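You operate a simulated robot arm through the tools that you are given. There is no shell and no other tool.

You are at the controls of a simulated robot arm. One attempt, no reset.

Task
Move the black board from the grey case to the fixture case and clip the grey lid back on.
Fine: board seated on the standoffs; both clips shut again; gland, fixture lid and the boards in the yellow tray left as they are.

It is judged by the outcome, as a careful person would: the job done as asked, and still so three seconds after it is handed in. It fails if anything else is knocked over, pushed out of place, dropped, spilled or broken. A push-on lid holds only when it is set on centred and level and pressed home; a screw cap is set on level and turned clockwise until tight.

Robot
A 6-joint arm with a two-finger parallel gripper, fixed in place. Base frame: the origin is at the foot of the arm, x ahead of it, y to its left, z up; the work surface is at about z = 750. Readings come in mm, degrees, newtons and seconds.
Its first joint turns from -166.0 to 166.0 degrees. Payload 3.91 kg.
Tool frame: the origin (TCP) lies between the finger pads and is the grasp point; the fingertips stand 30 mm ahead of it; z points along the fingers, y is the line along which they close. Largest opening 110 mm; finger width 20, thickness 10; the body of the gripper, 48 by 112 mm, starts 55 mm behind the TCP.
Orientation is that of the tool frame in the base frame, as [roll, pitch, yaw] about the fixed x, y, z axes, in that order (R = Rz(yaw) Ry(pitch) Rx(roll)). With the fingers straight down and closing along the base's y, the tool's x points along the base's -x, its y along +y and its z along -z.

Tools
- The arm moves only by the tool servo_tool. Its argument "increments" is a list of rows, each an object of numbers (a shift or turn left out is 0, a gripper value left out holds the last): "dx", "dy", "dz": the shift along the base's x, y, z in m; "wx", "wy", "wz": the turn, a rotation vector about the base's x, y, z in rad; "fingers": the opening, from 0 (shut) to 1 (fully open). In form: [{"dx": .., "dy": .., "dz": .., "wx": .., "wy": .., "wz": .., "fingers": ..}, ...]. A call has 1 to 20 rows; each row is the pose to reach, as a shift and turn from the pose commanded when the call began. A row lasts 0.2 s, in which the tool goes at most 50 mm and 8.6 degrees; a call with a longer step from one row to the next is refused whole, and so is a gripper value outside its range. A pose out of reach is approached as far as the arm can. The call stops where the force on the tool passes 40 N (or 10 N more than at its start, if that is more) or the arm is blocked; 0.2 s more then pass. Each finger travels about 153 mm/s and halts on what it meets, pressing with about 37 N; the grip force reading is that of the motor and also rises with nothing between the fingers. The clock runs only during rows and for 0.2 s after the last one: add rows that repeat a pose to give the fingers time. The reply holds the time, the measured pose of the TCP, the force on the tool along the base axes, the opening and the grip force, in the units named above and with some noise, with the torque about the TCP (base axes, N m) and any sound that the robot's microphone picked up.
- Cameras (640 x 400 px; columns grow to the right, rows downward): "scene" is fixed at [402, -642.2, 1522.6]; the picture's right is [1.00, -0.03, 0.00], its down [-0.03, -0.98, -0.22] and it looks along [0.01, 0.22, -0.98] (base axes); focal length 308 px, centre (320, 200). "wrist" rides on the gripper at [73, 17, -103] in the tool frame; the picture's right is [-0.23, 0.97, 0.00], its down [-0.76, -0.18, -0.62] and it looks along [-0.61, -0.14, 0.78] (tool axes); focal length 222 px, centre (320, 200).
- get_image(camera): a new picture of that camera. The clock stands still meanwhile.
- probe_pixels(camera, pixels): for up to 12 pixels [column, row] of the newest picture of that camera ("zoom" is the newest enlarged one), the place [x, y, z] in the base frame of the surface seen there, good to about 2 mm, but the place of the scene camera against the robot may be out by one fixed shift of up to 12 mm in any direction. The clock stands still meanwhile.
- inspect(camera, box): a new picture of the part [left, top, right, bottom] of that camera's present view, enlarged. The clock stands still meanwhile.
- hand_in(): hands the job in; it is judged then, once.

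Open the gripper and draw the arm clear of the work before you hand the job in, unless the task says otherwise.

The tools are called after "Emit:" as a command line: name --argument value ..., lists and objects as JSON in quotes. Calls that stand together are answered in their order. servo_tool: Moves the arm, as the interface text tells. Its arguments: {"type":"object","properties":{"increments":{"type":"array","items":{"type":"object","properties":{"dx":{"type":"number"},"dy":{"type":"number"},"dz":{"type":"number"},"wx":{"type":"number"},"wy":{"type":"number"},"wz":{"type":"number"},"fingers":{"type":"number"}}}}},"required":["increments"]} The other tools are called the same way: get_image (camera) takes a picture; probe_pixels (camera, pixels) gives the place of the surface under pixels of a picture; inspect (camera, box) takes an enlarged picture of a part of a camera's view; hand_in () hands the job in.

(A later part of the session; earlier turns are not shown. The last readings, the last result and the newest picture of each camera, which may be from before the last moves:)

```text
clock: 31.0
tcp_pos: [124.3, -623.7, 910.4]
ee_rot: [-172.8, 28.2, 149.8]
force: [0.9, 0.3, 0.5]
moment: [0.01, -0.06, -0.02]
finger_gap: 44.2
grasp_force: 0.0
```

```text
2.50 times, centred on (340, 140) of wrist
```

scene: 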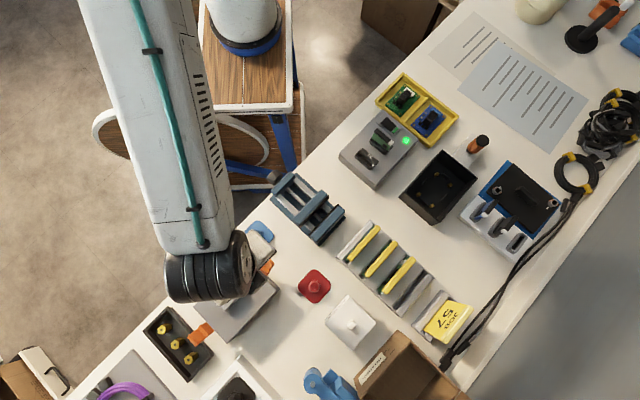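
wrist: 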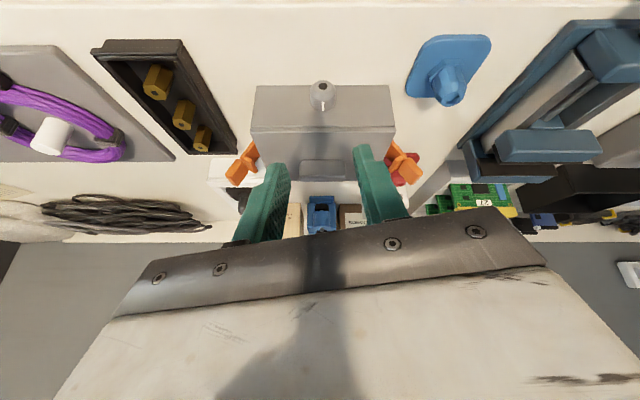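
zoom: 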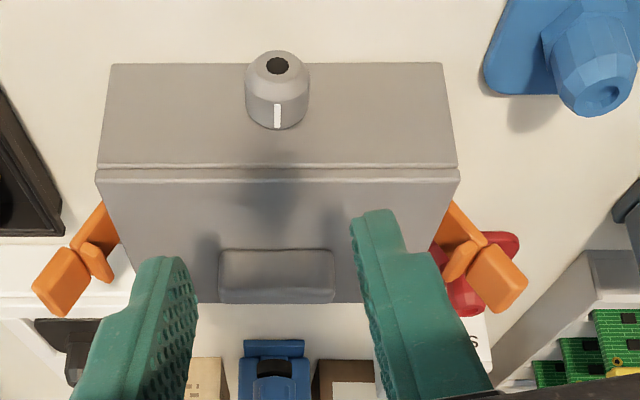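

Both clips stand open about 30–35° and the lid is a thin plate with slight overhang. Measuring the clip angles and lid plate from this view.

Emit:
probe_pixels --camera "zoom" --pixels '[[40, 285], [75, 310], [100, 215], [110, 240], [95, 260], [520, 280], [485, 305], [450, 210], [485, 240], [455, 265], [105, 175], [105, 165]]'

Emit:
inspect --camera "wrist" --box '[220, 70, 300, 130]'

Emit:
inspect --camera "wrist" --box '[360, 80, 440, 200]'

```text
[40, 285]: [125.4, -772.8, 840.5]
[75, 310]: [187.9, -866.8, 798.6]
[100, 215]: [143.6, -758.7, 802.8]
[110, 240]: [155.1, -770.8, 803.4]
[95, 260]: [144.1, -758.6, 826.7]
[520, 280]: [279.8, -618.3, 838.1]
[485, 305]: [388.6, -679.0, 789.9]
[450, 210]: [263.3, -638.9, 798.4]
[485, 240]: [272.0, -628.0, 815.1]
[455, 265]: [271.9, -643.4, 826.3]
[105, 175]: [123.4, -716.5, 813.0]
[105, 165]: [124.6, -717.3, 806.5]
```

```text
6.67 times, centred on (260, 100) of wrist
```

zoom: 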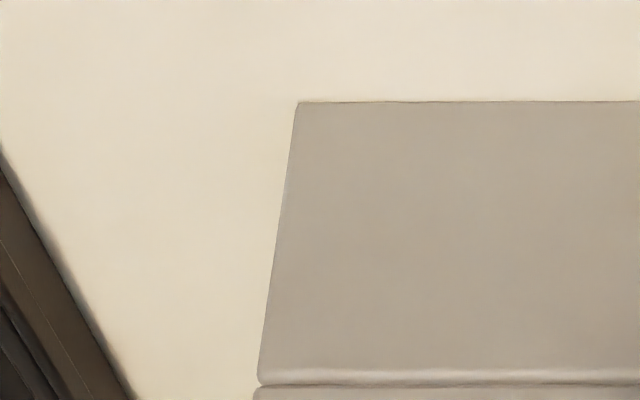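

```text
3.33 times, centred on (400, 140) of wrist
```

zoom: 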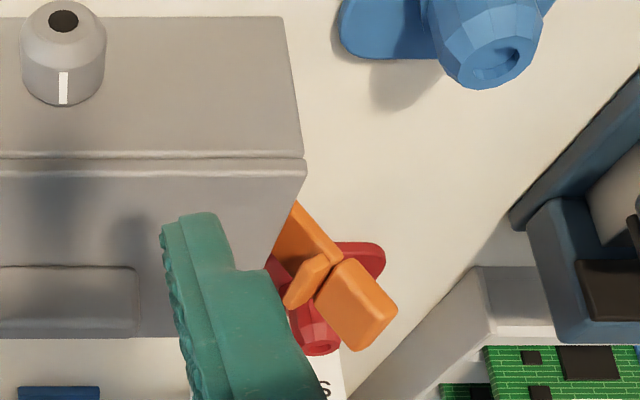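

Both tabs are at |u|≈108–110, z≈839 (about 33° open), where I left them. Before pushing them further I check where the black standoff box rim is relative to the left clip.

Emit:
probe_pixels --camera "wrist" --pixels '[[234, 150], [181, 46], [97, 52], [176, 153], [205, 95], [150, 110], [190, 130], [230, 170], [247, 120]]'

```text
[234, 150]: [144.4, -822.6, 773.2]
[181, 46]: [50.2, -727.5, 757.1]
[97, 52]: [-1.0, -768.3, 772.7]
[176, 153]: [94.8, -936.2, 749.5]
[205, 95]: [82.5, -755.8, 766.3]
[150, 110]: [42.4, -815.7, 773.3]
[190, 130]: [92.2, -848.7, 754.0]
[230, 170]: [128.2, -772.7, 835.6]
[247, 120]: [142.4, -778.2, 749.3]
```

The box rim is at z≈773, below the clips' swing, so pushing the clips further open is safe. I untilt, close the fist, and go to the left clip's inside again.

Emit:
servo_tool --increments '[{"wx": 0.1, "wy": 0.1, "dz": 0.02, "fingers": 0}, {"wx": 0.2, "wy": 0.2, "dz": 0.04, "fingers": 0}, {"wx": 0.3, "wy": 0.3, "dz": 0.04, "fingers": 0}, {"wx": 0.36, "wy": 0.36, "dz": 0.04, "fingers": 0}, {"wx": 0.36, "wy": 0.36, "dz": 0.04, "fingers": 0}]'

Emit:
servo_tool --increments '[{"dx": 0.005, "dy": -0.03, "wz": -0.11, "fingers": 0}, {"dx": 0.012, "dy": -0.06, "wz": -0.225, "fingers": 0}, {"dx": 0.018, "dy": -0.09, "wz": -0.225, "fingers": 0}, {"dx": 0.0245, "dy": -0.12, "wz": -0.225, "fingers": 0}, {"dx": 0.0275, "dy": -0.1405, "wz": -0.225, "fingers": 0}, {"dx": 0.0275, "dy": -0.1405, "wz": -0.225, "fingers": 0}]'

Emit:
get_image --camera "wrist"

```text
clock: 32.2
tcp_pos: [124.5, -624.0, 950.9]
ee_rot: [179.9, -0.1, 148.0]
force: [-0.2, -0.2, -0.2]
moment: [0.0, -0.02, 0.0]
finger_gap: 0.0
grasp_force: 37.2
```

```text
clock: 33.6
tcp_pos: [150.9, -763.8, 952.6]
ee_rot: [-180.0, -0.1, 135.1]
force: [0.2, -0.2, -0.8]
moment: [-0.01, -0.01, -0.01]
finger_gap: 0.0
grasp_force: 36.5
```

```text
taken
```

wrist: 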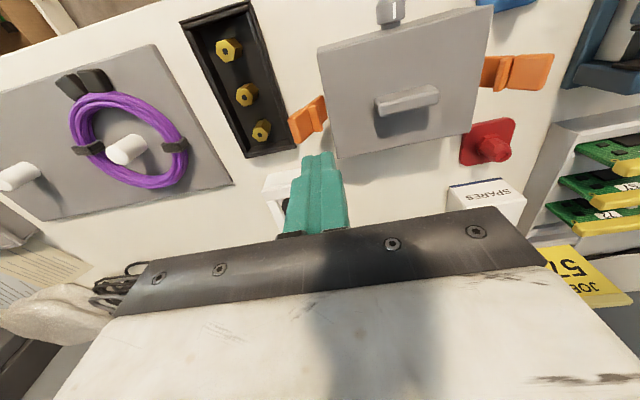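

Fist sits above the left clip at u≈-83. Descend, then push outward with a slight downward arc following the tab.

Emit:
servo_tool --increments '[{"dz": -0.03}, {"dz": -0.06}, {"dz": -0.08}, {"dz": -0.088}, {"dx": -0.0035, "dy": -0.0035, "dz": -0.088}, {"dx": -0.006, "dy": -0.006, "dz": -0.088}, {"dx": -0.0085, "dy": -0.0085, "dz": -0.089}, {"dx": -0.011, "dy": -0.011, "dz": -0.091}, {"dx": -0.0135, "dy": -0.0135, "dz": -0.093}, {"dx": -0.016, "dy": -0.016, "dz": -0.095}, {"dx": -0.0185, "dy": -0.0185, "dz": -0.098}, {"dx": -0.021, "dy": -0.021, "dz": -0.1}, {"dx": -0.021, "dy": -0.021, "dz": -0.1}]'

Emit:
get_image --camera "wrist"

Emit:
inspect --camera "wrist" --box '[230, 60, 430, 220]'

```text
clock: 36.2
tcp_pos: [133.3, -782.8, 854.4]
ee_rot: [179.7, -0.2, 135.1]
force: [11.8, 21.4, 18.4]
moment: [0.5, -0.26, -0.06]
finger_gap: 0.0
grasp_force: 36.8
stopped in row 13: the force on the tool passed its limit at 44 N (the readings are from after the stop); the commanded pose is now the measured one
```

```text
taken
```

wrist: 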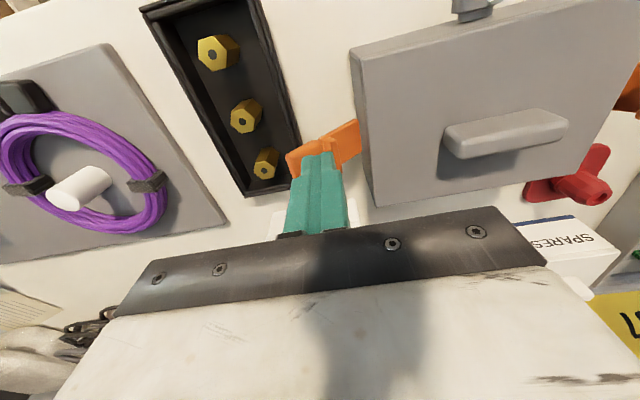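

```text
2.50 times, centred on (330, 140) of wrist
```

zoom: 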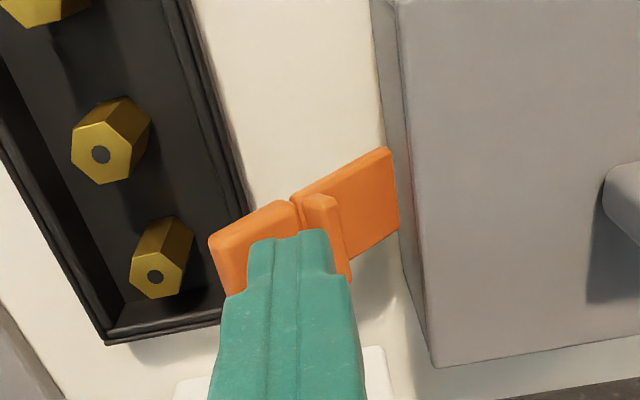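

The clip reached a stop (44 N, call halted). I back off inward slightly and lift, then check the case hasn't moved.

Emit:
servo_tool --increments '[{"dx": 0.001, "dy": 0.001, "dz": 0.005}, {"dx": 0.001, "dy": 0.001, "dz": 0.02}, {"dx": 0.001, "dy": 0.001, "dz": 0.06}, {"dx": 0.001, "dy": 0.001, "dz": 0.098}, {"dx": 0.001, "dy": 0.001, "dz": 0.098}]'

Emit:
inspect --camera "wrist" --box '[230, 0, 530, 200]'

```text
clock: 37.4
tcp_pos: [132.2, -785.5, 952.5]
ee_rot: [179.9, -0.1, 135.0]
force: [0.4, -0.2, -0.1]
moment: [-0.01, 0.02, 0.01]
finger_gap: 0.0
grasp_force: 37.3
```

```text
2.00 times, centred on (380, 100) of wrist
```

zoom: 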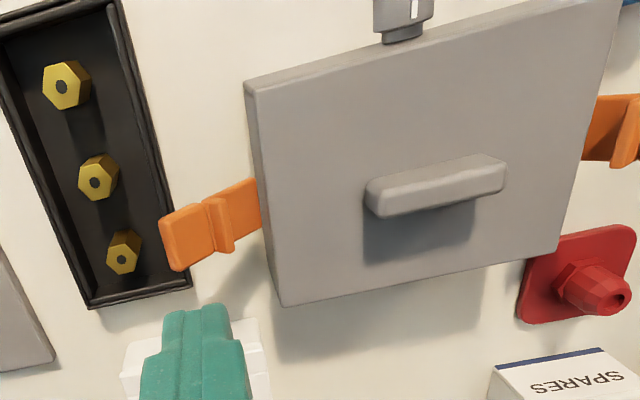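

Emit:
probe_pixels --camera "zoom" --pixels '[[252, 90], [553, 247], [287, 300], [375, 205], [498, 172], [180, 240], [170, 225], [218, 225], [245, 205], [405, 12]]'

```text
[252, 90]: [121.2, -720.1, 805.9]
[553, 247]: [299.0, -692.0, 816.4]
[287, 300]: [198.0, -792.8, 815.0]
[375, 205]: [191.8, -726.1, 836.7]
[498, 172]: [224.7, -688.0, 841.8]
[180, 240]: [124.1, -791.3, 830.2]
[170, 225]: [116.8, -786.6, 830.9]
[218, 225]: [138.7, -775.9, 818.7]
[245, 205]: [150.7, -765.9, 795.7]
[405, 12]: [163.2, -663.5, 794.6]
```

The case is unmoved, and the left clip is now at its ~45° stop. Same for the right clip, stopping just short of the hard stop.

Emit:
servo_tool --increments '[{"dx": 0.033, "dy": 0.033}, {"dx": 0.066, "dy": 0.066}, {"dx": 0.099, "dy": 0.099}, {"dx": 0.132, "dy": 0.132}, {"dx": 0.138, "dy": 0.139}, {"dx": 0.138, "dy": 0.139, "dz": -0.03}, {"dx": 0.138, "dy": 0.139, "dz": -0.06}, {"dx": 0.138, "dy": 0.139, "dz": -0.08}, {"dx": 0.138, "dy": 0.139, "dz": -0.088}, {"dx": 0.1415, "dy": 0.1425, "dz": -0.088}, {"dx": 0.144, "dy": 0.145, "dz": -0.088}, {"dx": 0.1465, "dy": 0.1475, "dz": -0.089}, {"dx": 0.149, "dy": 0.15, "dz": -0.091}, {"dx": 0.1515, "dy": 0.1525, "dz": -0.093}, {"dx": 0.154, "dy": 0.155, "dz": -0.095}, {"dx": 0.154, "dy": 0.155, "dz": -0.095}]'

Emit:
servo_tool --increments '[{"dx": -0.001, "dy": -0.001, "dz": 0.005}, {"dx": -0.001, "dy": -0.001, "dz": 0.03}, {"dx": -0.001, "dy": -0.001, "dz": 0.07}, {"dx": -0.001, "dy": -0.001, "dz": 0.098}, {"dx": -0.001, "dy": -0.001, "dz": 0.098}]'

Emit:
get_image --camera "wrist"

```text
clock: 40.8
tcp_pos: [286.6, -628.2, 856.6]
ee_rot: [179.8, -0.3, 135.0]
force: [0.1, -0.3, 0.2]
moment: [-0.03, 0.03, 0.01]
finger_gap: 0.1
grasp_force: 37.4
```

```text
clock: 42.0
tcp_pos: [285.8, -629.1, 955.1]
ee_rot: [179.8, -0.2, 135.1]
force: [-0.9, 0.3, 0.3]
moment: [-0.02, 0.01, 0.0]
finger_gap: 0.0
grasp_force: 37.3
```

```text
taken
```

wrist: 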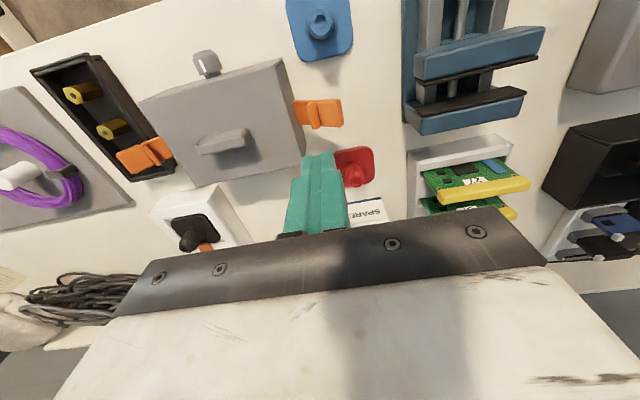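

Both clips are fully open now. I turn back 90°, centre over the handle, and grip it again, a little lower.

Emit:
servo_tool --increments '[{"dx": -0.01, "dy": -0.01, "wz": 0.13, "fingers": 0.3}, {"dx": -0.02, "dy": -0.02, "wz": 0.26, "fingers": 0.3}, {"dx": -0.03, "dy": -0.03, "wz": 0.39, "fingers": 0.3}, {"dx": -0.04, "dy": -0.04, "wz": 0.52, "fingers": 0.3}, {"dx": -0.05, "dy": -0.05, "wz": 0.65, "fingers": 0.3}, {"dx": -0.06, "dy": -0.06, "wz": 0.78, "fingers": 0.3}, {"dx": -0.07, "dy": -0.07, "wz": 0.91, "fingers": 0.3}, {"dx": -0.0767, "dy": -0.0804, "wz": 1.04, "fingers": 0.3}, {"dx": -0.0767, "dy": -0.0804, "wz": 1.17, "fingers": 0.3}, {"dx": -0.0767, "dy": -0.0804, "wz": 1.3, "fingers": 0.3}, {"dx": -0.0767, "dy": -0.0804, "wz": 1.43, "fingers": 0.3}, {"dx": -0.0767, "dy": -0.0804, "wz": 1.571, "fingers": 0.3}, {"dx": -0.0767, "dy": -0.0804, "wz": 1.571, "fingers": 0.3}]'

Emit:
servo_tool --increments '[{"dz": -0.03}, {"dz": -0.06}, {"dz": -0.09}, {"dz": -0.105}, {"dz": -0.105}]'

Emit:
servo_tool --increments '[{"fingers": 0.0}, {"fingers": 0.0}, {"fingers": 0.0}]'

```text
clock: 44.8
tcp_pos: [208.6, -710.8, 953.7]
ee_rot: [179.8, -0.2, -134.8]
force: [-0.6, 0.1, -0.3]
moment: [0.0, 0.02, -0.01]
finger_gap: 33.0
grasp_force: 0.1
```

```text
clock: 46.0
tcp_pos: [210.2, -709.5, 849.8]
ee_rot: [179.7, -0.3, -134.9]
force: [1.7, -0.7, 0.0]
moment: [-0.02, 0.01, -0.03]
finger_gap: 33.2
grasp_force: 0.1
```

```text
clock: 46.8
tcp_pos: [210.0, -708.9, 850.1]
ee_rot: [179.8, -0.3, -134.9]
force: [-0.1, -0.1, -0.5]
moment: [-0.01, -0.01, -0.01]
finger_gap: 13.2
grasp_force: 36.9
```

A balanced grip (no side force). Lifting slowly in small steps.

Emit:
servo_tool --increments '[{"dz": 0.001}, {"dz": 0.002}, {"dz": 0.003}, {"dz": 0.003}]'

Emit:
get_image --camera "wrist"

```text
clock: 47.8
tcp_pos: [209.1, -710.0, 852.5]
ee_rot: [179.8, -0.2, -135.0]
force: [-0.5, 1.2, -0.8]
moment: [0.0, 0.0, -0.02]
finger_gap: 12.9
grasp_force: 37.3
```

```text
taken
```

wrist: 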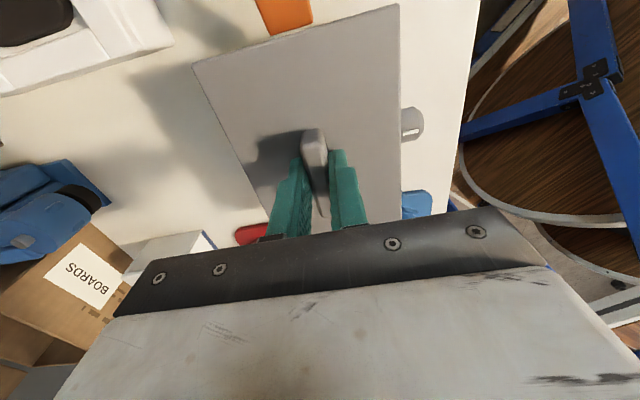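

Almost no load at +3 mm, so the lid seems to be free now. Continuing the lift.

Emit:
servo_tool --increments '[{"dz": 0.005}, {"dz": 0.01}, {"dz": 0.015}, {"dz": 0.015}]'

Emit:
get_image --camera "wrist"

Emit:
probe_pixels --camera "wrist" --pixels '[[390, 20], [205, 70], [350, 100]]'

```text
clock: 48.8
tcp_pos: [210.1, -708.6, 867.1]
ee_rot: [179.8, -0.2, -135.0]
force: [0.3, 0.0, -0.6]
moment: [0.02, -0.03, -0.04]
finger_gap: 13.3
grasp_force: 37.4
```

```text
taken
```

wrist: 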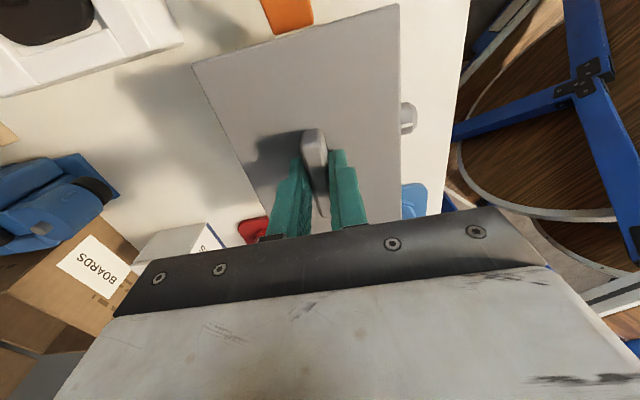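

```text
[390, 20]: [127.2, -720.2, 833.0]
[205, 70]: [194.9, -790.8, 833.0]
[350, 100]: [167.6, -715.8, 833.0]
```

The lid lifts with the gripper (z 833). Raise it clear and carry it to the free spot, staying high.

Emit:
servo_tool --increments '[{"dz": 0.025}, {"dz": 0.05}, {"dz": 0.07}, {"dx": 0.024, "dy": -0.023, "dz": 0.07}, {"dx": 0.048, "dy": -0.046, "dz": 0.07}, {"dx": 0.072, "dy": -0.069, "dz": 0.07}, {"dx": 0.096, "dy": -0.092, "dz": 0.07}, {"dx": 0.096, "dy": -0.092, "dz": 0.07}]'

Emit:
get_image --camera "wrist"

Emit:
get_image --camera "scene"

Emit:
inspect --camera "scene" --box '[180, 240, 360, 380]'

```text
clock: 50.6
tcp_pos: [306.7, -800.2, 934.2]
ee_rot: [179.8, -0.2, -134.9]
force: [0.4, -0.8, -0.4]
moment: [-0.03, 0.0, -0.02]
finger_gap: 12.9
grasp_force: 37.1
```

```text
taken
```

wrist: 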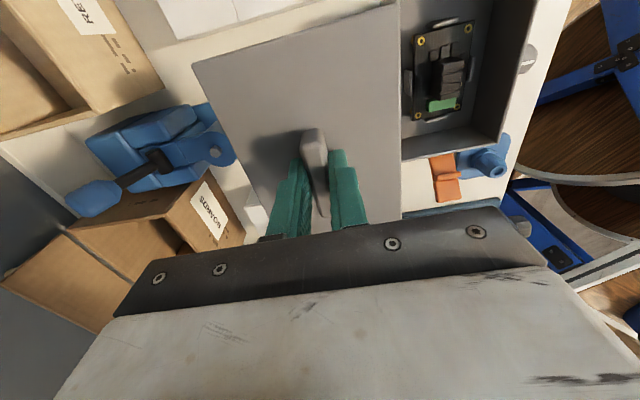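

```text
taken
```

scene: 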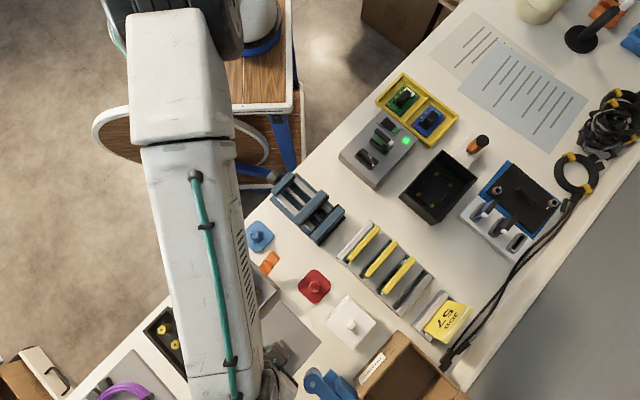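

```text
2.86 times, centred on (270, 310) of scene
```

zoom: 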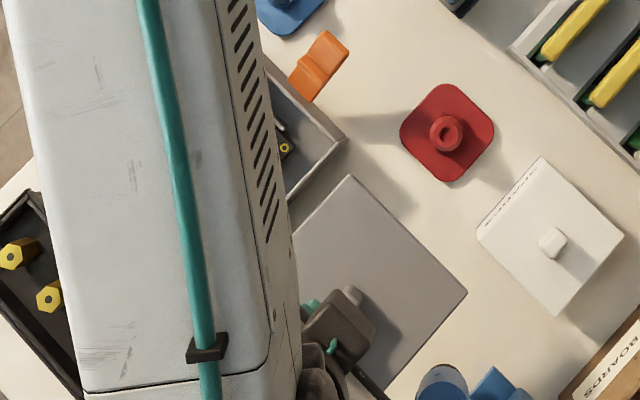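

The board is visible in the case: black with a black block and green piece. Probing the lid's corners in the scene frame against the obstacles before lowering.

Emit:
probe_pixels --camera "zoom" --pixels '[[350, 180], [463, 293], [390, 385], [340, 140], [420, 395], [440, 372]]'

Emit:
inspect --camera "wrist" --box '[380, 0, 540, 160]'

Emit:
probe_pixels --camera "wrist" --pixels '[[395, 8], [200, 68], [235, 150], [215, 145], [170, 105], [190, 100], [255, 215], [190, 30]]'

```text
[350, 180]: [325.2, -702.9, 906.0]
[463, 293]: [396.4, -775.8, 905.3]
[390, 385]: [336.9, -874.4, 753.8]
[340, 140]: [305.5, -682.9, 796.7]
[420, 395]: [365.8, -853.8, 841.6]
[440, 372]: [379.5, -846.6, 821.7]
```

```text
2.50 times, centred on (460, 80) of wrist
```

zoom: 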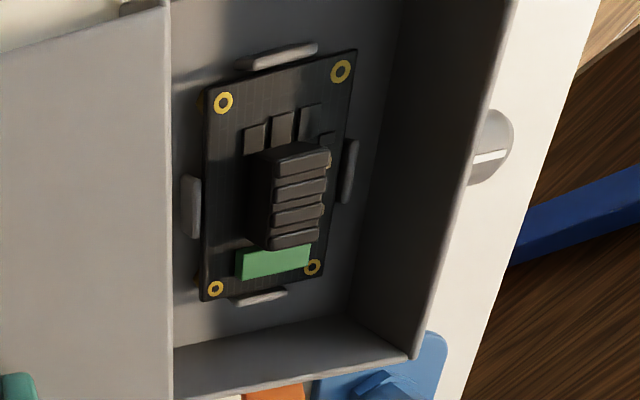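

```text
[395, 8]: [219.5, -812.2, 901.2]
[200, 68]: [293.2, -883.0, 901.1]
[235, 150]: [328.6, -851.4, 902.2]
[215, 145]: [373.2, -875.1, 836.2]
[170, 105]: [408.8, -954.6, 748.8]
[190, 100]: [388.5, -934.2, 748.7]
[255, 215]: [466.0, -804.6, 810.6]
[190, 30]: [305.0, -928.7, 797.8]
```

The lid placement leaves ~20 mm clearance all round. Lowering to just above the table, then in fine steps.

Emit:
servo_tool --increments '[{"dz": -0.03}, {"dz": -0.06}, {"dz": -0.09}, {"dz": -0.115}, {"dz": -0.125}, {"dz": -0.125}]'

Emit:
servo_tool --increments '[{"dz": -0.002}, {"dz": -0.004}, {"dz": -0.006}, {"dz": -0.008}, {"dz": -0.008}]'

Emit:
get_image --camera "wrist"

```text
clock: 52.0
tcp_pos: [305.1, -801.5, 809.8]
ee_rot: [179.8, -0.1, -134.9]
force: [0.2, -0.1, 0.0]
moment: [0.02, 0.0, 0.01]
finger_gap: 13.1
grasp_force: 36.8
```

```text
clock: 53.2
tcp_pos: [304.4, -801.9, 802.4]
ee_rot: [179.8, -0.2, -134.9]
force: [-0.2, -0.6, -1.1]
moment: [-0.01, -0.01, 0.03]
finger_gap: 12.9
grasp_force: 37.0
```

```text
taken
```

wrist: 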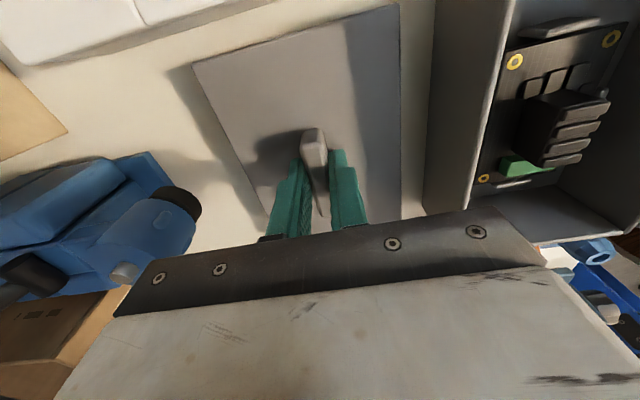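

No contact yet at TCP 802; continuing down in 1.5 mm steps.

Emit:
servo_tool --increments '[{"dz": -0.0015}, {"dz": -0.003}, {"dz": -0.0045}, {"dz": -0.006}, {"dz": -0.006}]'

Emit:
probe_pixels --camera "wrist" --pixels '[[395, 8], [200, 68], [350, 100]]'

```text
clock: 54.4
tcp_pos: [304.4, -801.0, 798.1]
ee_rot: [179.8, -0.2, -134.9]
force: [-0.5, 0.4, -0.6]
moment: [0.02, 0.0, 0.0]
finger_gap: 12.9
grasp_force: 37.1
```

```text
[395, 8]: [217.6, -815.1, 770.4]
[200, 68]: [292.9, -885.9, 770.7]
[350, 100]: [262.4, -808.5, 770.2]
```

Still nearly unloaded at TCP 798 (lid top ≈765). Continue in 1 mm steps.

Emit:
servo_tool --increments '[{"dz": -0.001}, {"dz": -0.002}, {"dz": -0.003}, {"dz": -0.004}, {"dz": -0.004}]'

```text
clock: 55.6
tcp_pos: [304.0, -802.3, 794.3]
ee_rot: [179.9, -0.3, -134.9]
force: [0.8, 3.4, 16.9]
moment: [0.41, -0.49, 0.04]
finger_gap: 12.8
grasp_force: 37.0
```

Contact with the table (17 N). I relieve 1 mm and open the fingers, then check and lift away.

Emit:
servo_tool --increments '[{"dz": 0.001}, {"dz": 0.001, "fingers": 0.2}, {"dz": 0.001, "fingers": 0.3}, {"dz": 0.001, "fingers": 0.3}]'

Emit:
servo_tool --increments '[{"dz": 0.02}, {"dz": 0.06}, {"dz": 0.1}, {"dz": 0.14}, {"dz": 0.14}]'

Emit:
get_image --camera "wrist"

Emit:
probe_pixels --camera "wrist" --pixels '[[350, 60], [280, 60], [300, 140]]'

```text
clock: 56.6
tcp_pos: [305.1, -804.2, 795.4]
ee_rot: [179.8, -0.2, -134.9]
force: [-0.2, -0.1, -1.2]
moment: [0.03, 0.0, 0.02]
finger_gap: 32.9
grasp_force: 0.0
```

```text
clock: 57.8
tcp_pos: [306.6, -801.9, 934.5]
ee_rot: [179.8, -0.2, -135.0]
force: [-0.1, 0.2, 0.1]
moment: [0.0, -0.01, -0.02]
finger_gap: 33.0
grasp_force: 0.2
```

```text
taken
```

wrist: 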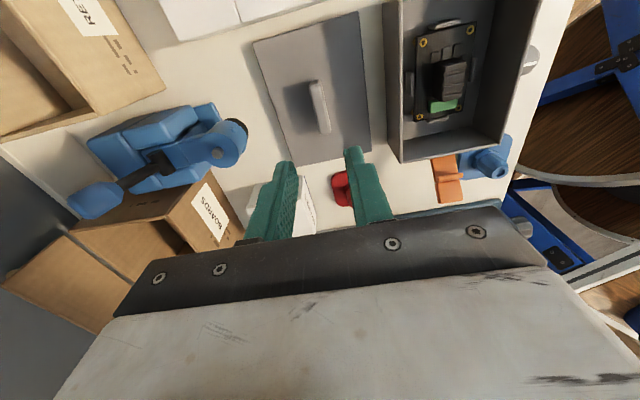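

```text
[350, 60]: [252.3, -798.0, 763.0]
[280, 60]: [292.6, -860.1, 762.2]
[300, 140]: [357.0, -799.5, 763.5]
```

The lid rests flat on the table (top z≈763). Now I move over the open case to view and measure the board.

Emit:
servo_tool --increments '[{"dx": -0.025, "dy": 0.023}, {"dx": -0.05, "dy": 0.046}, {"dx": -0.075, "dy": 0.069}, {"dx": -0.096, "dy": 0.09}, {"dx": -0.096, "dy": 0.09}]'

Emit:
get_image --camera "wrist"

Emit:
inspect --camera "wrist" --box '[240, 0, 400, 160]'

Emit:
inspect --camera "scene" --box '[180, 240, 300, 350]'

```text
clock: 59.0
tcp_pos: [208.1, -713.1, 933.1]
ee_rot: [179.8, -0.2, -134.9]
force: [-0.2, -0.1, -0.9]
moment: [0.0, -0.04, 0.02]
finger_gap: 33.2
grasp_force: 0.1
```

```text
taken
```

wrist: 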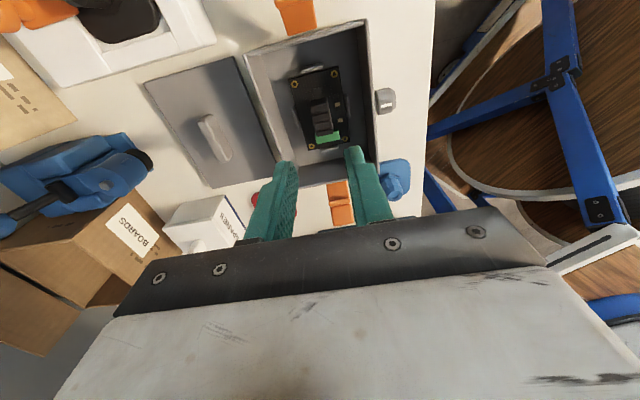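

```text
2.50 times, centred on (320, 80) of wrist
```

zoom: 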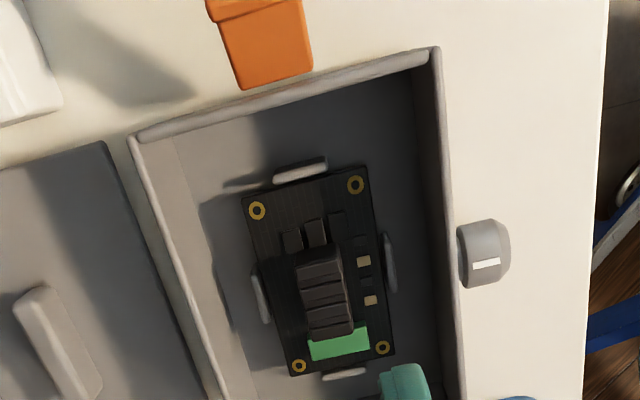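

```text
3.64 times, centred on (240, 295) of scene
```

zoom: 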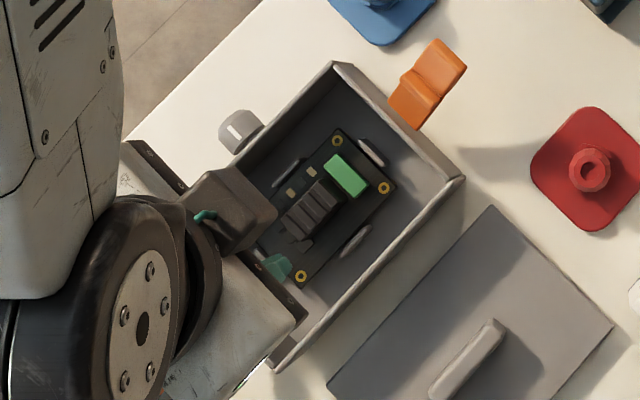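

The board has a tall central black block (long axis along u) good for gripping across v. Probing the board's holes, block and ribs.

Emit:
inspect --camera "wrist" --box '[240, 0, 400, 160]'

Emit:
probe_pixels --camera "zoom" --pixels '[[257, 210], [355, 184], [298, 366], [382, 347], [320, 268], [320, 285], [325, 305], [330, 320], [300, 290], [345, 290], [345, 345], [375, 280]]'

Emit:
probe_pixels --camera "zoom" --pixels '[[300, 172], [262, 300], [390, 265], [345, 374], [245, 197], [365, 168], [392, 352], [292, 374], [304, 262], [336, 252], [316, 336], [354, 326]]'

```text
2.50 times, centred on (320, 80) of wrist
```

zoom: 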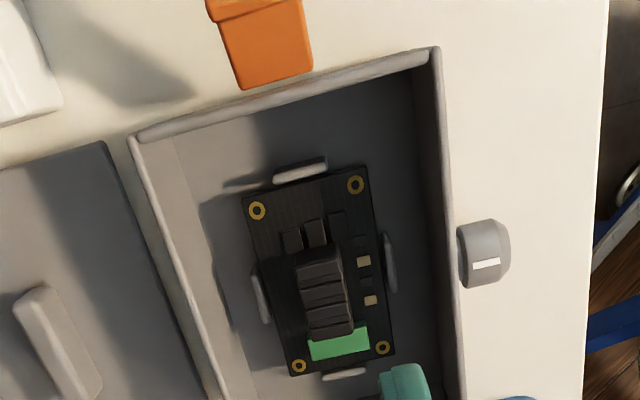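

```text
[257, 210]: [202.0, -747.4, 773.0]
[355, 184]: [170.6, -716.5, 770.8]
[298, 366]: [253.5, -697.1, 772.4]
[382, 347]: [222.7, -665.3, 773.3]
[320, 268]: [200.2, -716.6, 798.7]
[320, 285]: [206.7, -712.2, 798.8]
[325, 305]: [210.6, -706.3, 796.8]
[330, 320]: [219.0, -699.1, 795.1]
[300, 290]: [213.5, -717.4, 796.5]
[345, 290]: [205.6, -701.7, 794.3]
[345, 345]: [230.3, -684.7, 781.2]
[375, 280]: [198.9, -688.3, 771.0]
```

```text
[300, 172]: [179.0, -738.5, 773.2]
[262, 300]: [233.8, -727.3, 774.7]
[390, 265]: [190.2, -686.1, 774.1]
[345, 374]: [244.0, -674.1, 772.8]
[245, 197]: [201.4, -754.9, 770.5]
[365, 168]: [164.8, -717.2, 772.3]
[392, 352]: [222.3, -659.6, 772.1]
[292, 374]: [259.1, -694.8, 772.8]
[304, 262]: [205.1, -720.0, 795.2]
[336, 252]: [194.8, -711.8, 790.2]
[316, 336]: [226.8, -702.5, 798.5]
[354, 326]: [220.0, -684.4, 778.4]
```

Board centre ≈(212,-706.6), hole pattern 72×44 at 45°, block ≈28×17 centred with top z≈798. Before picking it, I go and view the fixture case to measure its standoffs and orientation cues.

Emit:
servo_tool --increments '[{"dx": 0.04, "dy": 0.02, "dz": 0.01}, {"dx": 0.08, "dy": 0.04, "dz": 0.02}, {"dx": 0.12, "dy": 0.06, "dz": 0.03}, {"dx": 0.16, "dy": 0.08, "dz": 0.03}, {"dx": 0.2, "dy": 0.1, "dz": 0.03}, {"dx": 0.24, "dy": 0.12, "dz": 0.03}, {"dx": 0.28, "dy": 0.14, "dz": 0.03}, {"dx": 0.32, "dy": 0.16, "dz": 0.03}, {"dx": 0.36, "dy": 0.18, "dz": 0.03}, {"dx": 0.4, "dy": 0.2, "dz": 0.03}, {"dx": 0.44, "dy": 0.22, "dz": 0.03}, {"dx": 0.48, "dy": 0.235, "dz": 0.03}, {"dx": 0.48, "dy": 0.235, "dz": 0.03}]'

Emit:
get_image --camera "wrist"

Emit:
inspect --camera "wrist" --box '[220, 20, 420, 180]'

Emit:
get_image --camera "scene"

```text
clock: 61.8
tcp_pos: [689.5, -476.6, 963.5]
ee_rot: [179.8, -0.2, -134.9]
force: [0.2, -0.1, -0.2]
moment: [-0.06, -0.02, -0.01]
finger_gap: 32.8
grasp_force: 0.0
```

```text
taken
```

wrist: 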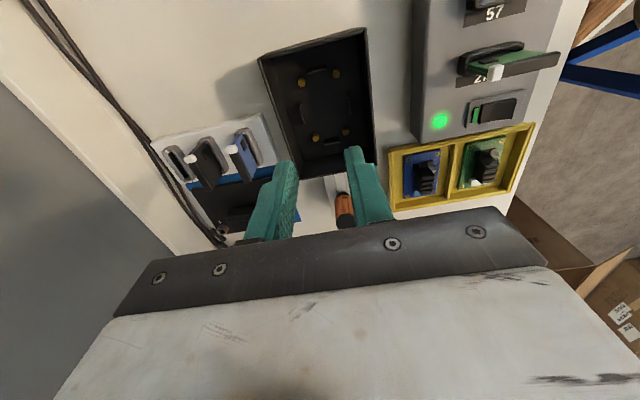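

```text
2.50 times, centred on (320, 100) of wrist
```

zoom: 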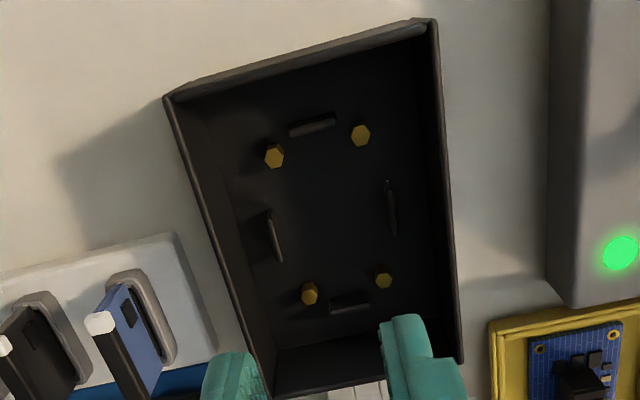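

```text
taken
```

scene: 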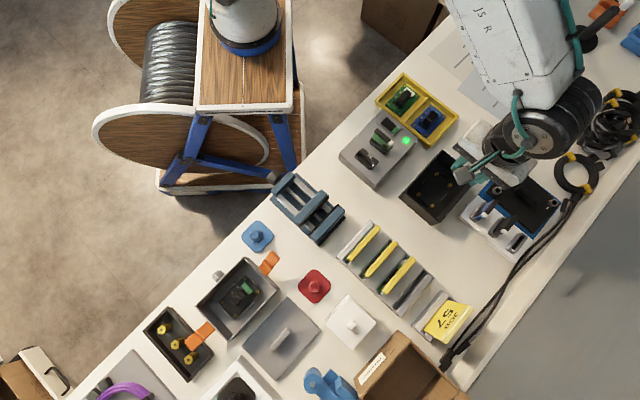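

The fixture case has the same four standoffs and four ribs. Zooming further for orientation cues and probing the standoffs.

Emit:
inspect --camera "wrist" --box '[255, 25, 385, 155]'

Emit:
inspect --camera "wrist" --box '[260, 50, 380, 170]'

Emit:
probe_pixels --camera "zoom" --pixels '[[320, 200]]'

```text
3.08 times, centred on (320, 90) of wrist
```

zoom: 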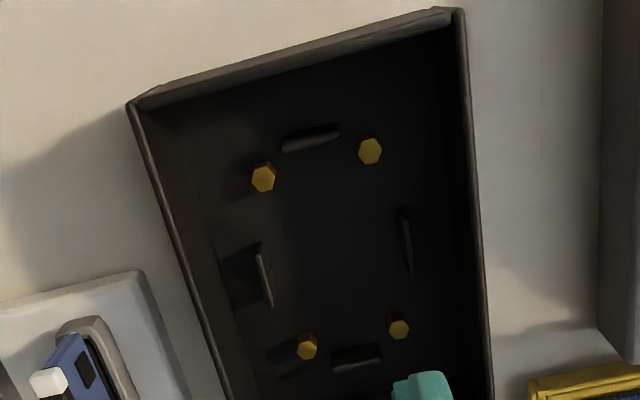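

```text
3.33 times, centred on (320, 110) of wrist
```

zoom: 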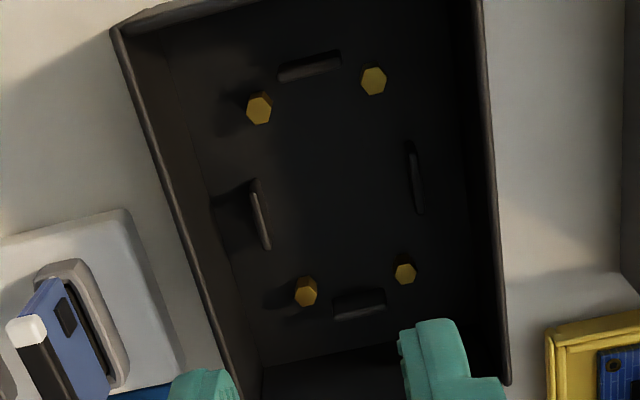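

```text
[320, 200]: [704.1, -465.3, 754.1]
```

Probing standoff tops and rib positions in this zoom.

Emit:
probe_pixels --camera "zoom" --pixels '[[259, 110], [373, 81], [305, 294], [404, 274], [310, 66], [261, 215], [414, 177], [358, 303], [120, 32], [500, 350], [350, 370], [240, 390]]'

Emit:
probe_pixels --camera "zoom" --pixels '[[255, 107], [262, 112], [370, 78], [377, 84], [301, 290], [309, 298], [400, 270], [408, 278], [483, 100], [200, 270], [480, 10], [250, 10]]'

```text
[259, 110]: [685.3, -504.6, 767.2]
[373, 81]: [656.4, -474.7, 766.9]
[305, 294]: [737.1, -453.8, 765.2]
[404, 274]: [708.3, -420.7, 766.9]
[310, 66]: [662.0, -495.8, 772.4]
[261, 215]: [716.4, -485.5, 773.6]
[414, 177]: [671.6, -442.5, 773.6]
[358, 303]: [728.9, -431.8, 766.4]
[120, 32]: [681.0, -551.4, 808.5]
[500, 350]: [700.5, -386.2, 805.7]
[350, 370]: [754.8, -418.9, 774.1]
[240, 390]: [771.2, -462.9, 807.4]
```

```text
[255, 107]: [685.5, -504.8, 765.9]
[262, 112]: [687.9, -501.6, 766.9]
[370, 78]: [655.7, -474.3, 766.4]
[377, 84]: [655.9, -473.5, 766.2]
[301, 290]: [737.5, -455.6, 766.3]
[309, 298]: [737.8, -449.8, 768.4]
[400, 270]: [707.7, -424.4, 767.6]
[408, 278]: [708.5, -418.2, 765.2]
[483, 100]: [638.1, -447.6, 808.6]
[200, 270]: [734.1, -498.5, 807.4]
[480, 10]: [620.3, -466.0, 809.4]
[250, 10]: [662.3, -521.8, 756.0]
```

Fixture standoff centre ≈(697.0,-463.0), 72×42–44 pattern at 45°, tops z≈766.5. I return by exactly the candidate translation (-484.7,-243.4) so the board view can be compared pixel for pixel with this one.

Emit:
servo_tool --increments '[{"dx": -0.04, "dy": -0.02}, {"dx": -0.08, "dy": -0.04}, {"dx": -0.12, "dy": -0.06}, {"dx": -0.16, "dy": -0.08}, {"dx": -0.2, "dy": -0.1}, {"dx": -0.24, "dy": -0.12}, {"dx": -0.28, "dy": -0.14}, {"dx": -0.32, "dy": -0.16}, {"dx": -0.36, "dy": -0.18}, {"dx": -0.4, "dy": -0.2}, {"dx": -0.44, "dy": -0.22}, {"dx": -0.47, "dy": -0.235}, {"dx": -0.4847, "dy": -0.2434}, {"dx": -0.4847, "dy": -0.2434}]'

Emit:
inspect --camera "wrist" --box '[260, 50, 380, 170]'

```text
clock: 64.8
tcp_pos: [203.8, -720.6, 963.6]
ee_rot: [179.8, -0.2, -134.8]
force: [-0.5, 0.4, -0.1]
moment: [-0.02, 0.0, -0.02]
finger_gap: 33.1
grasp_force: 0.1
```

```text
3.33 times, centred on (320, 110) of wrist
```

zoom: 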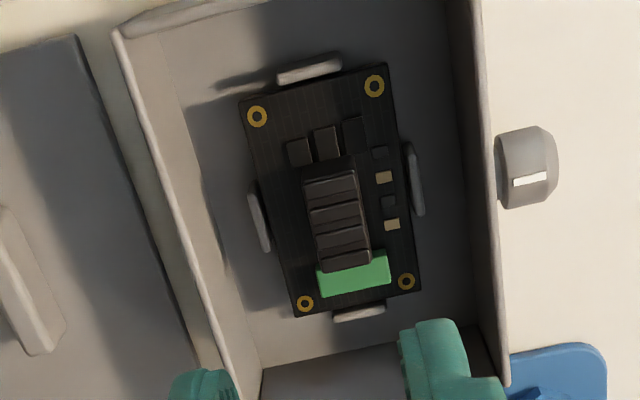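

Ribs here (310,68),(261,217),(415,178) coincide within ~3 zoom px with those in the fixture view, so the translation is right to about 1 mm. Probing the holes and block top once more for the grip.

Emit:
probe_pixels --camera "zoom" --pixels '[[257, 116], [375, 86], [305, 302], [406, 281], [306, 182], [353, 172], [324, 262], [368, 252], [330, 190], [345, 240], [310, 68], [358, 314]]'

Emit:
inspect --camera "wrist" --box '[300, 80, 360, 140]'

```text
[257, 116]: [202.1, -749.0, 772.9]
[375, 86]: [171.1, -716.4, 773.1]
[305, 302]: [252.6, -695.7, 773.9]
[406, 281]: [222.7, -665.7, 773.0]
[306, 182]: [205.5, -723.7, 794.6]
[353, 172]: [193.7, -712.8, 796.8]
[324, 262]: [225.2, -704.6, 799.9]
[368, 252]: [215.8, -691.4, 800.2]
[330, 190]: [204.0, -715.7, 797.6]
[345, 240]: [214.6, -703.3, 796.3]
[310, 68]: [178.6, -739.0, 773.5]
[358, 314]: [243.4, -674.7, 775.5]
```

```text
6.67 times, centred on (330, 110) of wrist
```

zoom: 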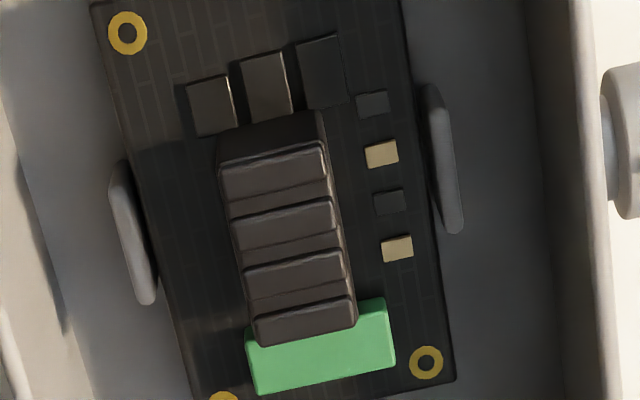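

Block centre (210,-708), board centre (212.1,-706.7). I descend over the block to tips z≈779 with 33 mm opening, then close gently.

Emit:
servo_tool --increments '[{"dx": 0.0062, "dy": 0.012, "dz": -0.02}, {"dx": 0.0062, "dy": 0.012, "dz": -0.05}, {"dx": 0.0062, "dy": 0.012, "dz": -0.08}, {"dx": 0.0062, "dy": 0.012, "dz": -0.11}, {"dx": 0.0062, "dy": 0.012, "dz": -0.13}, {"dx": 0.0062, "dy": 0.012, "dz": -0.145}, {"dx": 0.0062, "dy": 0.012, "dz": -0.1545}, {"dx": 0.0062, "dy": 0.012, "dz": -0.1545}]'

Emit:
get_image --camera "wrist"

```text
clock: 66.6
tcp_pos: [209.5, -708.0, 809.9]
ee_rot: [179.9, -0.2, -134.9]
force: [-0.2, -0.3, 0.8]
moment: [0.02, 0.02, 0.04]
finger_gap: 33.2
grasp_force: 0.1
```

```text
taken
```

wrist: 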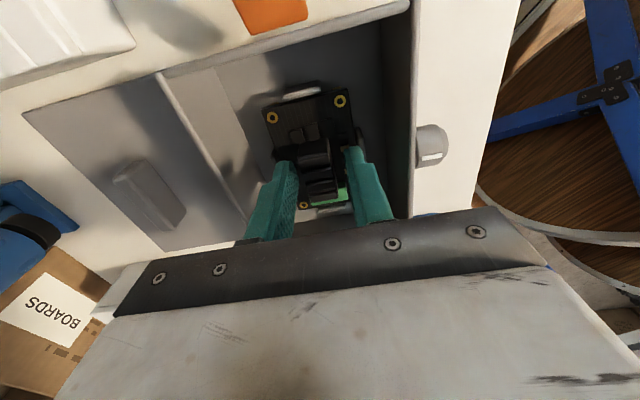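

Fingers straddle the block. Closing in two stages.

Emit:
servo_tool --increments '[{"fingers": 0.2}, {"fingers": 0.17}, {"fingers": 0.15}, {"fingers": 0.1}, {"fingers": 0.0}, {"fingers": 0.0}]'

Emit:
inspect --camera "wrist" --box '[240, 60, 420, 240]'

```text
clock: 68.0
tcp_pos: [209.5, -708.7, 811.8]
ee_rot: [179.8, -0.2, -134.9]
force: [0.4, -0.6, -0.6]
moment: [0.0, -0.03, -0.03]
finger_gap: 18.9
grasp_force: 37.1
```

```text
2.22 times, centred on (330, 150) of wrist
```

zoom: 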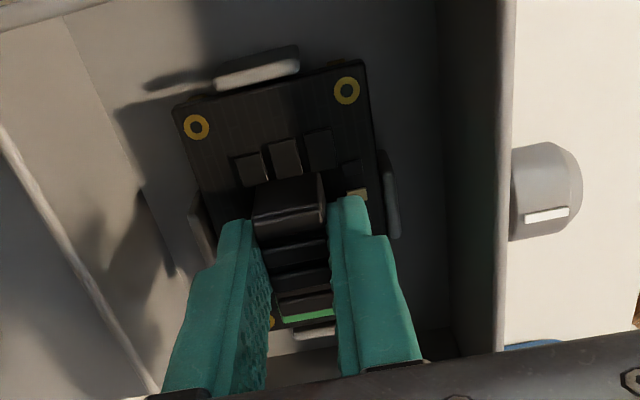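

Block gripped at 18.9 mm with no side load. Lifting slowly.

Emit:
servo_tool --increments '[{"dz": 0.003}, {"dz": 0.006}, {"dz": 0.01}, {"dz": 0.015}, {"dz": 0.02}, {"dz": 0.02}]'

Emit:
get_image --camera "wrist"

Emit:
inspect --camera "wrist" --box '[240, 60, 420, 240]'

```text
clock: 69.4
tcp_pos: [210.1, -709.7, 831.3]
ee_rot: [179.9, -0.2, -134.9]
force: [-0.8, -0.6, -1.4]
moment: [0.01, -0.02, 0.01]
finger_gap: 19.1
grasp_force: 36.5
```

```text
taken
```

wrist: 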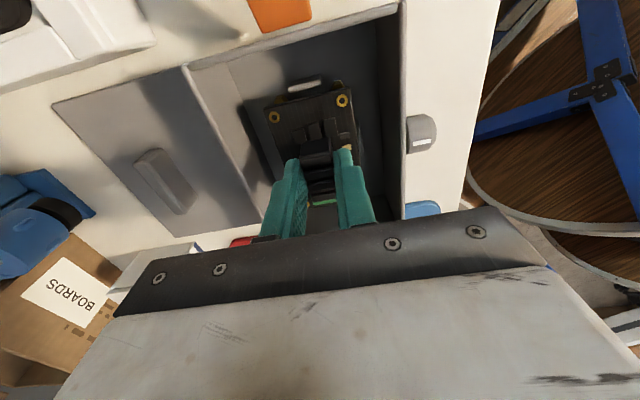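

```text
2.22 times, centred on (330, 150) of wrist
```

zoom: 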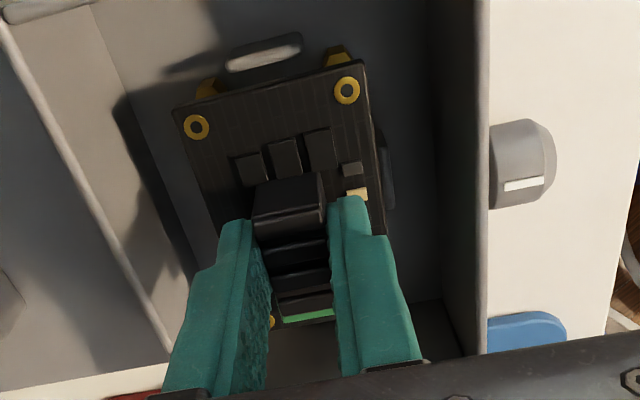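

The board lifts cleanly with the grip unchanged. Raising it well clear, then carrying it by the measured translation to above the fixture.

Emit:
servo_tool --increments '[{"dz": 0.03}, {"dz": 0.06}, {"dz": 0.09}, {"dz": 0.12}, {"dz": 0.12}]'

Emit:
servo_tool --increments '[{"dx": 0.02, "dy": 0.01}, {"dx": 0.05, "dy": 0.025}, {"dx": 0.085, "dy": 0.0425}, {"dx": 0.125, "dy": 0.0625}, {"dx": 0.165, "dy": 0.0825}, {"dx": 0.205, "dy": 0.1025}, {"dx": 0.245, "dy": 0.1225}, {"dx": 0.285, "dy": 0.1425}, {"dx": 0.325, "dy": 0.1625}, {"dx": 0.365, "dy": 0.1825}, {"dx": 0.405, "dy": 0.2025}, {"dx": 0.44, "dy": 0.22}, {"dx": 0.465, "dy": 0.233}, {"dx": 0.48, "dy": 0.241}, {"dx": 0.4845, "dy": 0.2433}, {"dx": 0.4845, "dy": 0.2433}, {"dx": 0.4845, "dy": 0.2433}]'

Emit:
get_image --camera "wrist"

Emit:
inspect --camera "wrist" --box '[240, 30, 420, 210]'

```text
clock: 70.6
tcp_pos: [210.0, -707.3, 951.7]
ee_rot: [179.8, -0.1, -134.9]
force: [0.0, -0.6, -0.2]
moment: [-0.05, 0.01, 0.01]
finger_gap: 19.2
grasp_force: 36.6
```

```text
clock: 74.2
tcp_pos: [695.4, -464.1, 951.2]
ee_rot: [179.9, -0.2, -134.9]
force: [-1.3, 0.1, -0.9]
moment: [0.01, -0.02, -0.01]
finger_gap: 18.8
grasp_force: 37.2
```

```text
taken
```

wrist: 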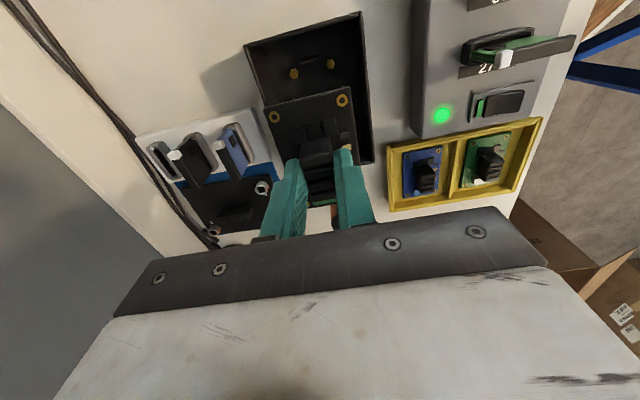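

```text
2.22 times, centred on (330, 120) of wrist
```

zoom: 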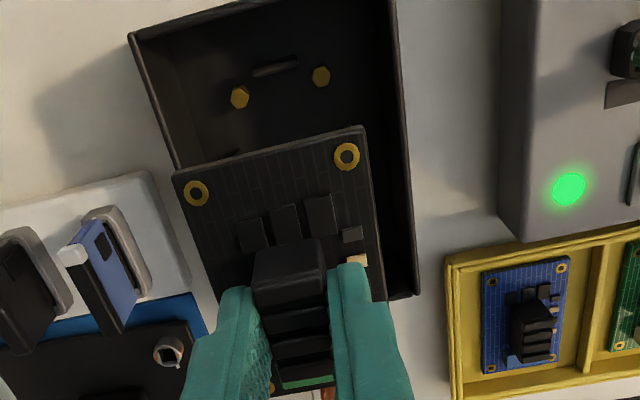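

Over the fixture. Directly comparing the held board's two visible hole positions with the two standoffs in the same picture.

Emit:
probe_pixels --camera "zoom" --pixels '[[195, 193], [347, 157], [239, 97], [321, 76], [195, 193], [347, 157], [239, 97], [321, 76], [275, 66], [70, 255], [110, 280], [170, 352]]'

Emit:
inspect --camera "wrist" --box '[260, 40, 360, 140]'

Emit:
probe_pixels --camera "zoom" --pixels '[[91, 150], [333, 77], [300, 120]]'

```text
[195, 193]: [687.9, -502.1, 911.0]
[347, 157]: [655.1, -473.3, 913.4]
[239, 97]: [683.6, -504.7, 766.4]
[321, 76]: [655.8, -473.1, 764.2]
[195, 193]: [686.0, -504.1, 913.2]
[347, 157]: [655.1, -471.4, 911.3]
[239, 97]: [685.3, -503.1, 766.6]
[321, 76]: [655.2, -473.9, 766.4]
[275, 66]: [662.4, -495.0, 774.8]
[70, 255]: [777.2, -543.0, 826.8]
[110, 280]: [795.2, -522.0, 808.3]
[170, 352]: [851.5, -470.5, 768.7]
```

```text
4.00 times, centred on (310, 90) of wrist
```

zoom: 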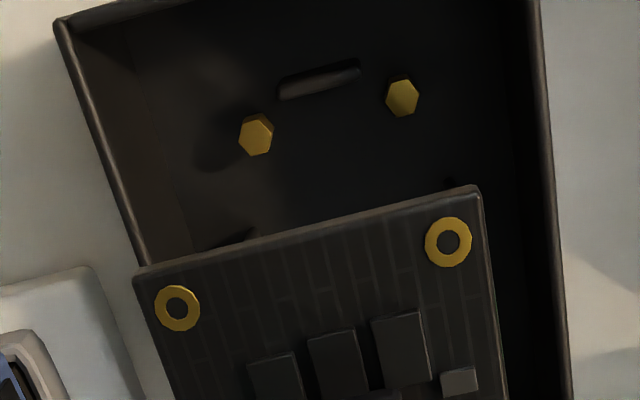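

```text
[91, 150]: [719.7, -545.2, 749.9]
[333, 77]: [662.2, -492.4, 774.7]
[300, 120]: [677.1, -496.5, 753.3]
```

Board looks ~1 mm too far along +u. I probe repeatedly to average out noise before correcting.

Emit:
probe_pixels --camera "zoom" --pixels '[[178, 308], [447, 243], [257, 134], [402, 97], [178, 308], [447, 243], [257, 134], [402, 97], [178, 308], [447, 243], [257, 134], [402, 97]]'

Emit:
probe_pixels --camera "zoom" --pixels '[[178, 308], [447, 243], [257, 134], [402, 97], [178, 308], [447, 243], [257, 134], [402, 97], [178, 308], [447, 243], [257, 134], [402, 97]]'

```text
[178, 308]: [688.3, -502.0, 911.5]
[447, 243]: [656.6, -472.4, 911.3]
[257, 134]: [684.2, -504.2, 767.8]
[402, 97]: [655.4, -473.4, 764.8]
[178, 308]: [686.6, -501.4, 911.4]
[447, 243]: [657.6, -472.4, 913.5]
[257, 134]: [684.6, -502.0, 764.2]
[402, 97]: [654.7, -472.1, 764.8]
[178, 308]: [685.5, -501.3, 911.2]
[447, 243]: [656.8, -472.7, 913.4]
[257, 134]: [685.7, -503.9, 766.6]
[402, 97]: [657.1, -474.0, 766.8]
```

```text
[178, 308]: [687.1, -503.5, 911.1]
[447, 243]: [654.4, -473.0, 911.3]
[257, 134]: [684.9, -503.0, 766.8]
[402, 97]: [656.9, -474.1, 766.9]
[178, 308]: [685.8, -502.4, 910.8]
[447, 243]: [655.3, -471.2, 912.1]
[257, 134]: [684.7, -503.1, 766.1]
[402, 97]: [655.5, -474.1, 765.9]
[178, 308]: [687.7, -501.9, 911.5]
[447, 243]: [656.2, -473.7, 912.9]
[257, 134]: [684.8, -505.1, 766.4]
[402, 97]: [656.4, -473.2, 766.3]
```

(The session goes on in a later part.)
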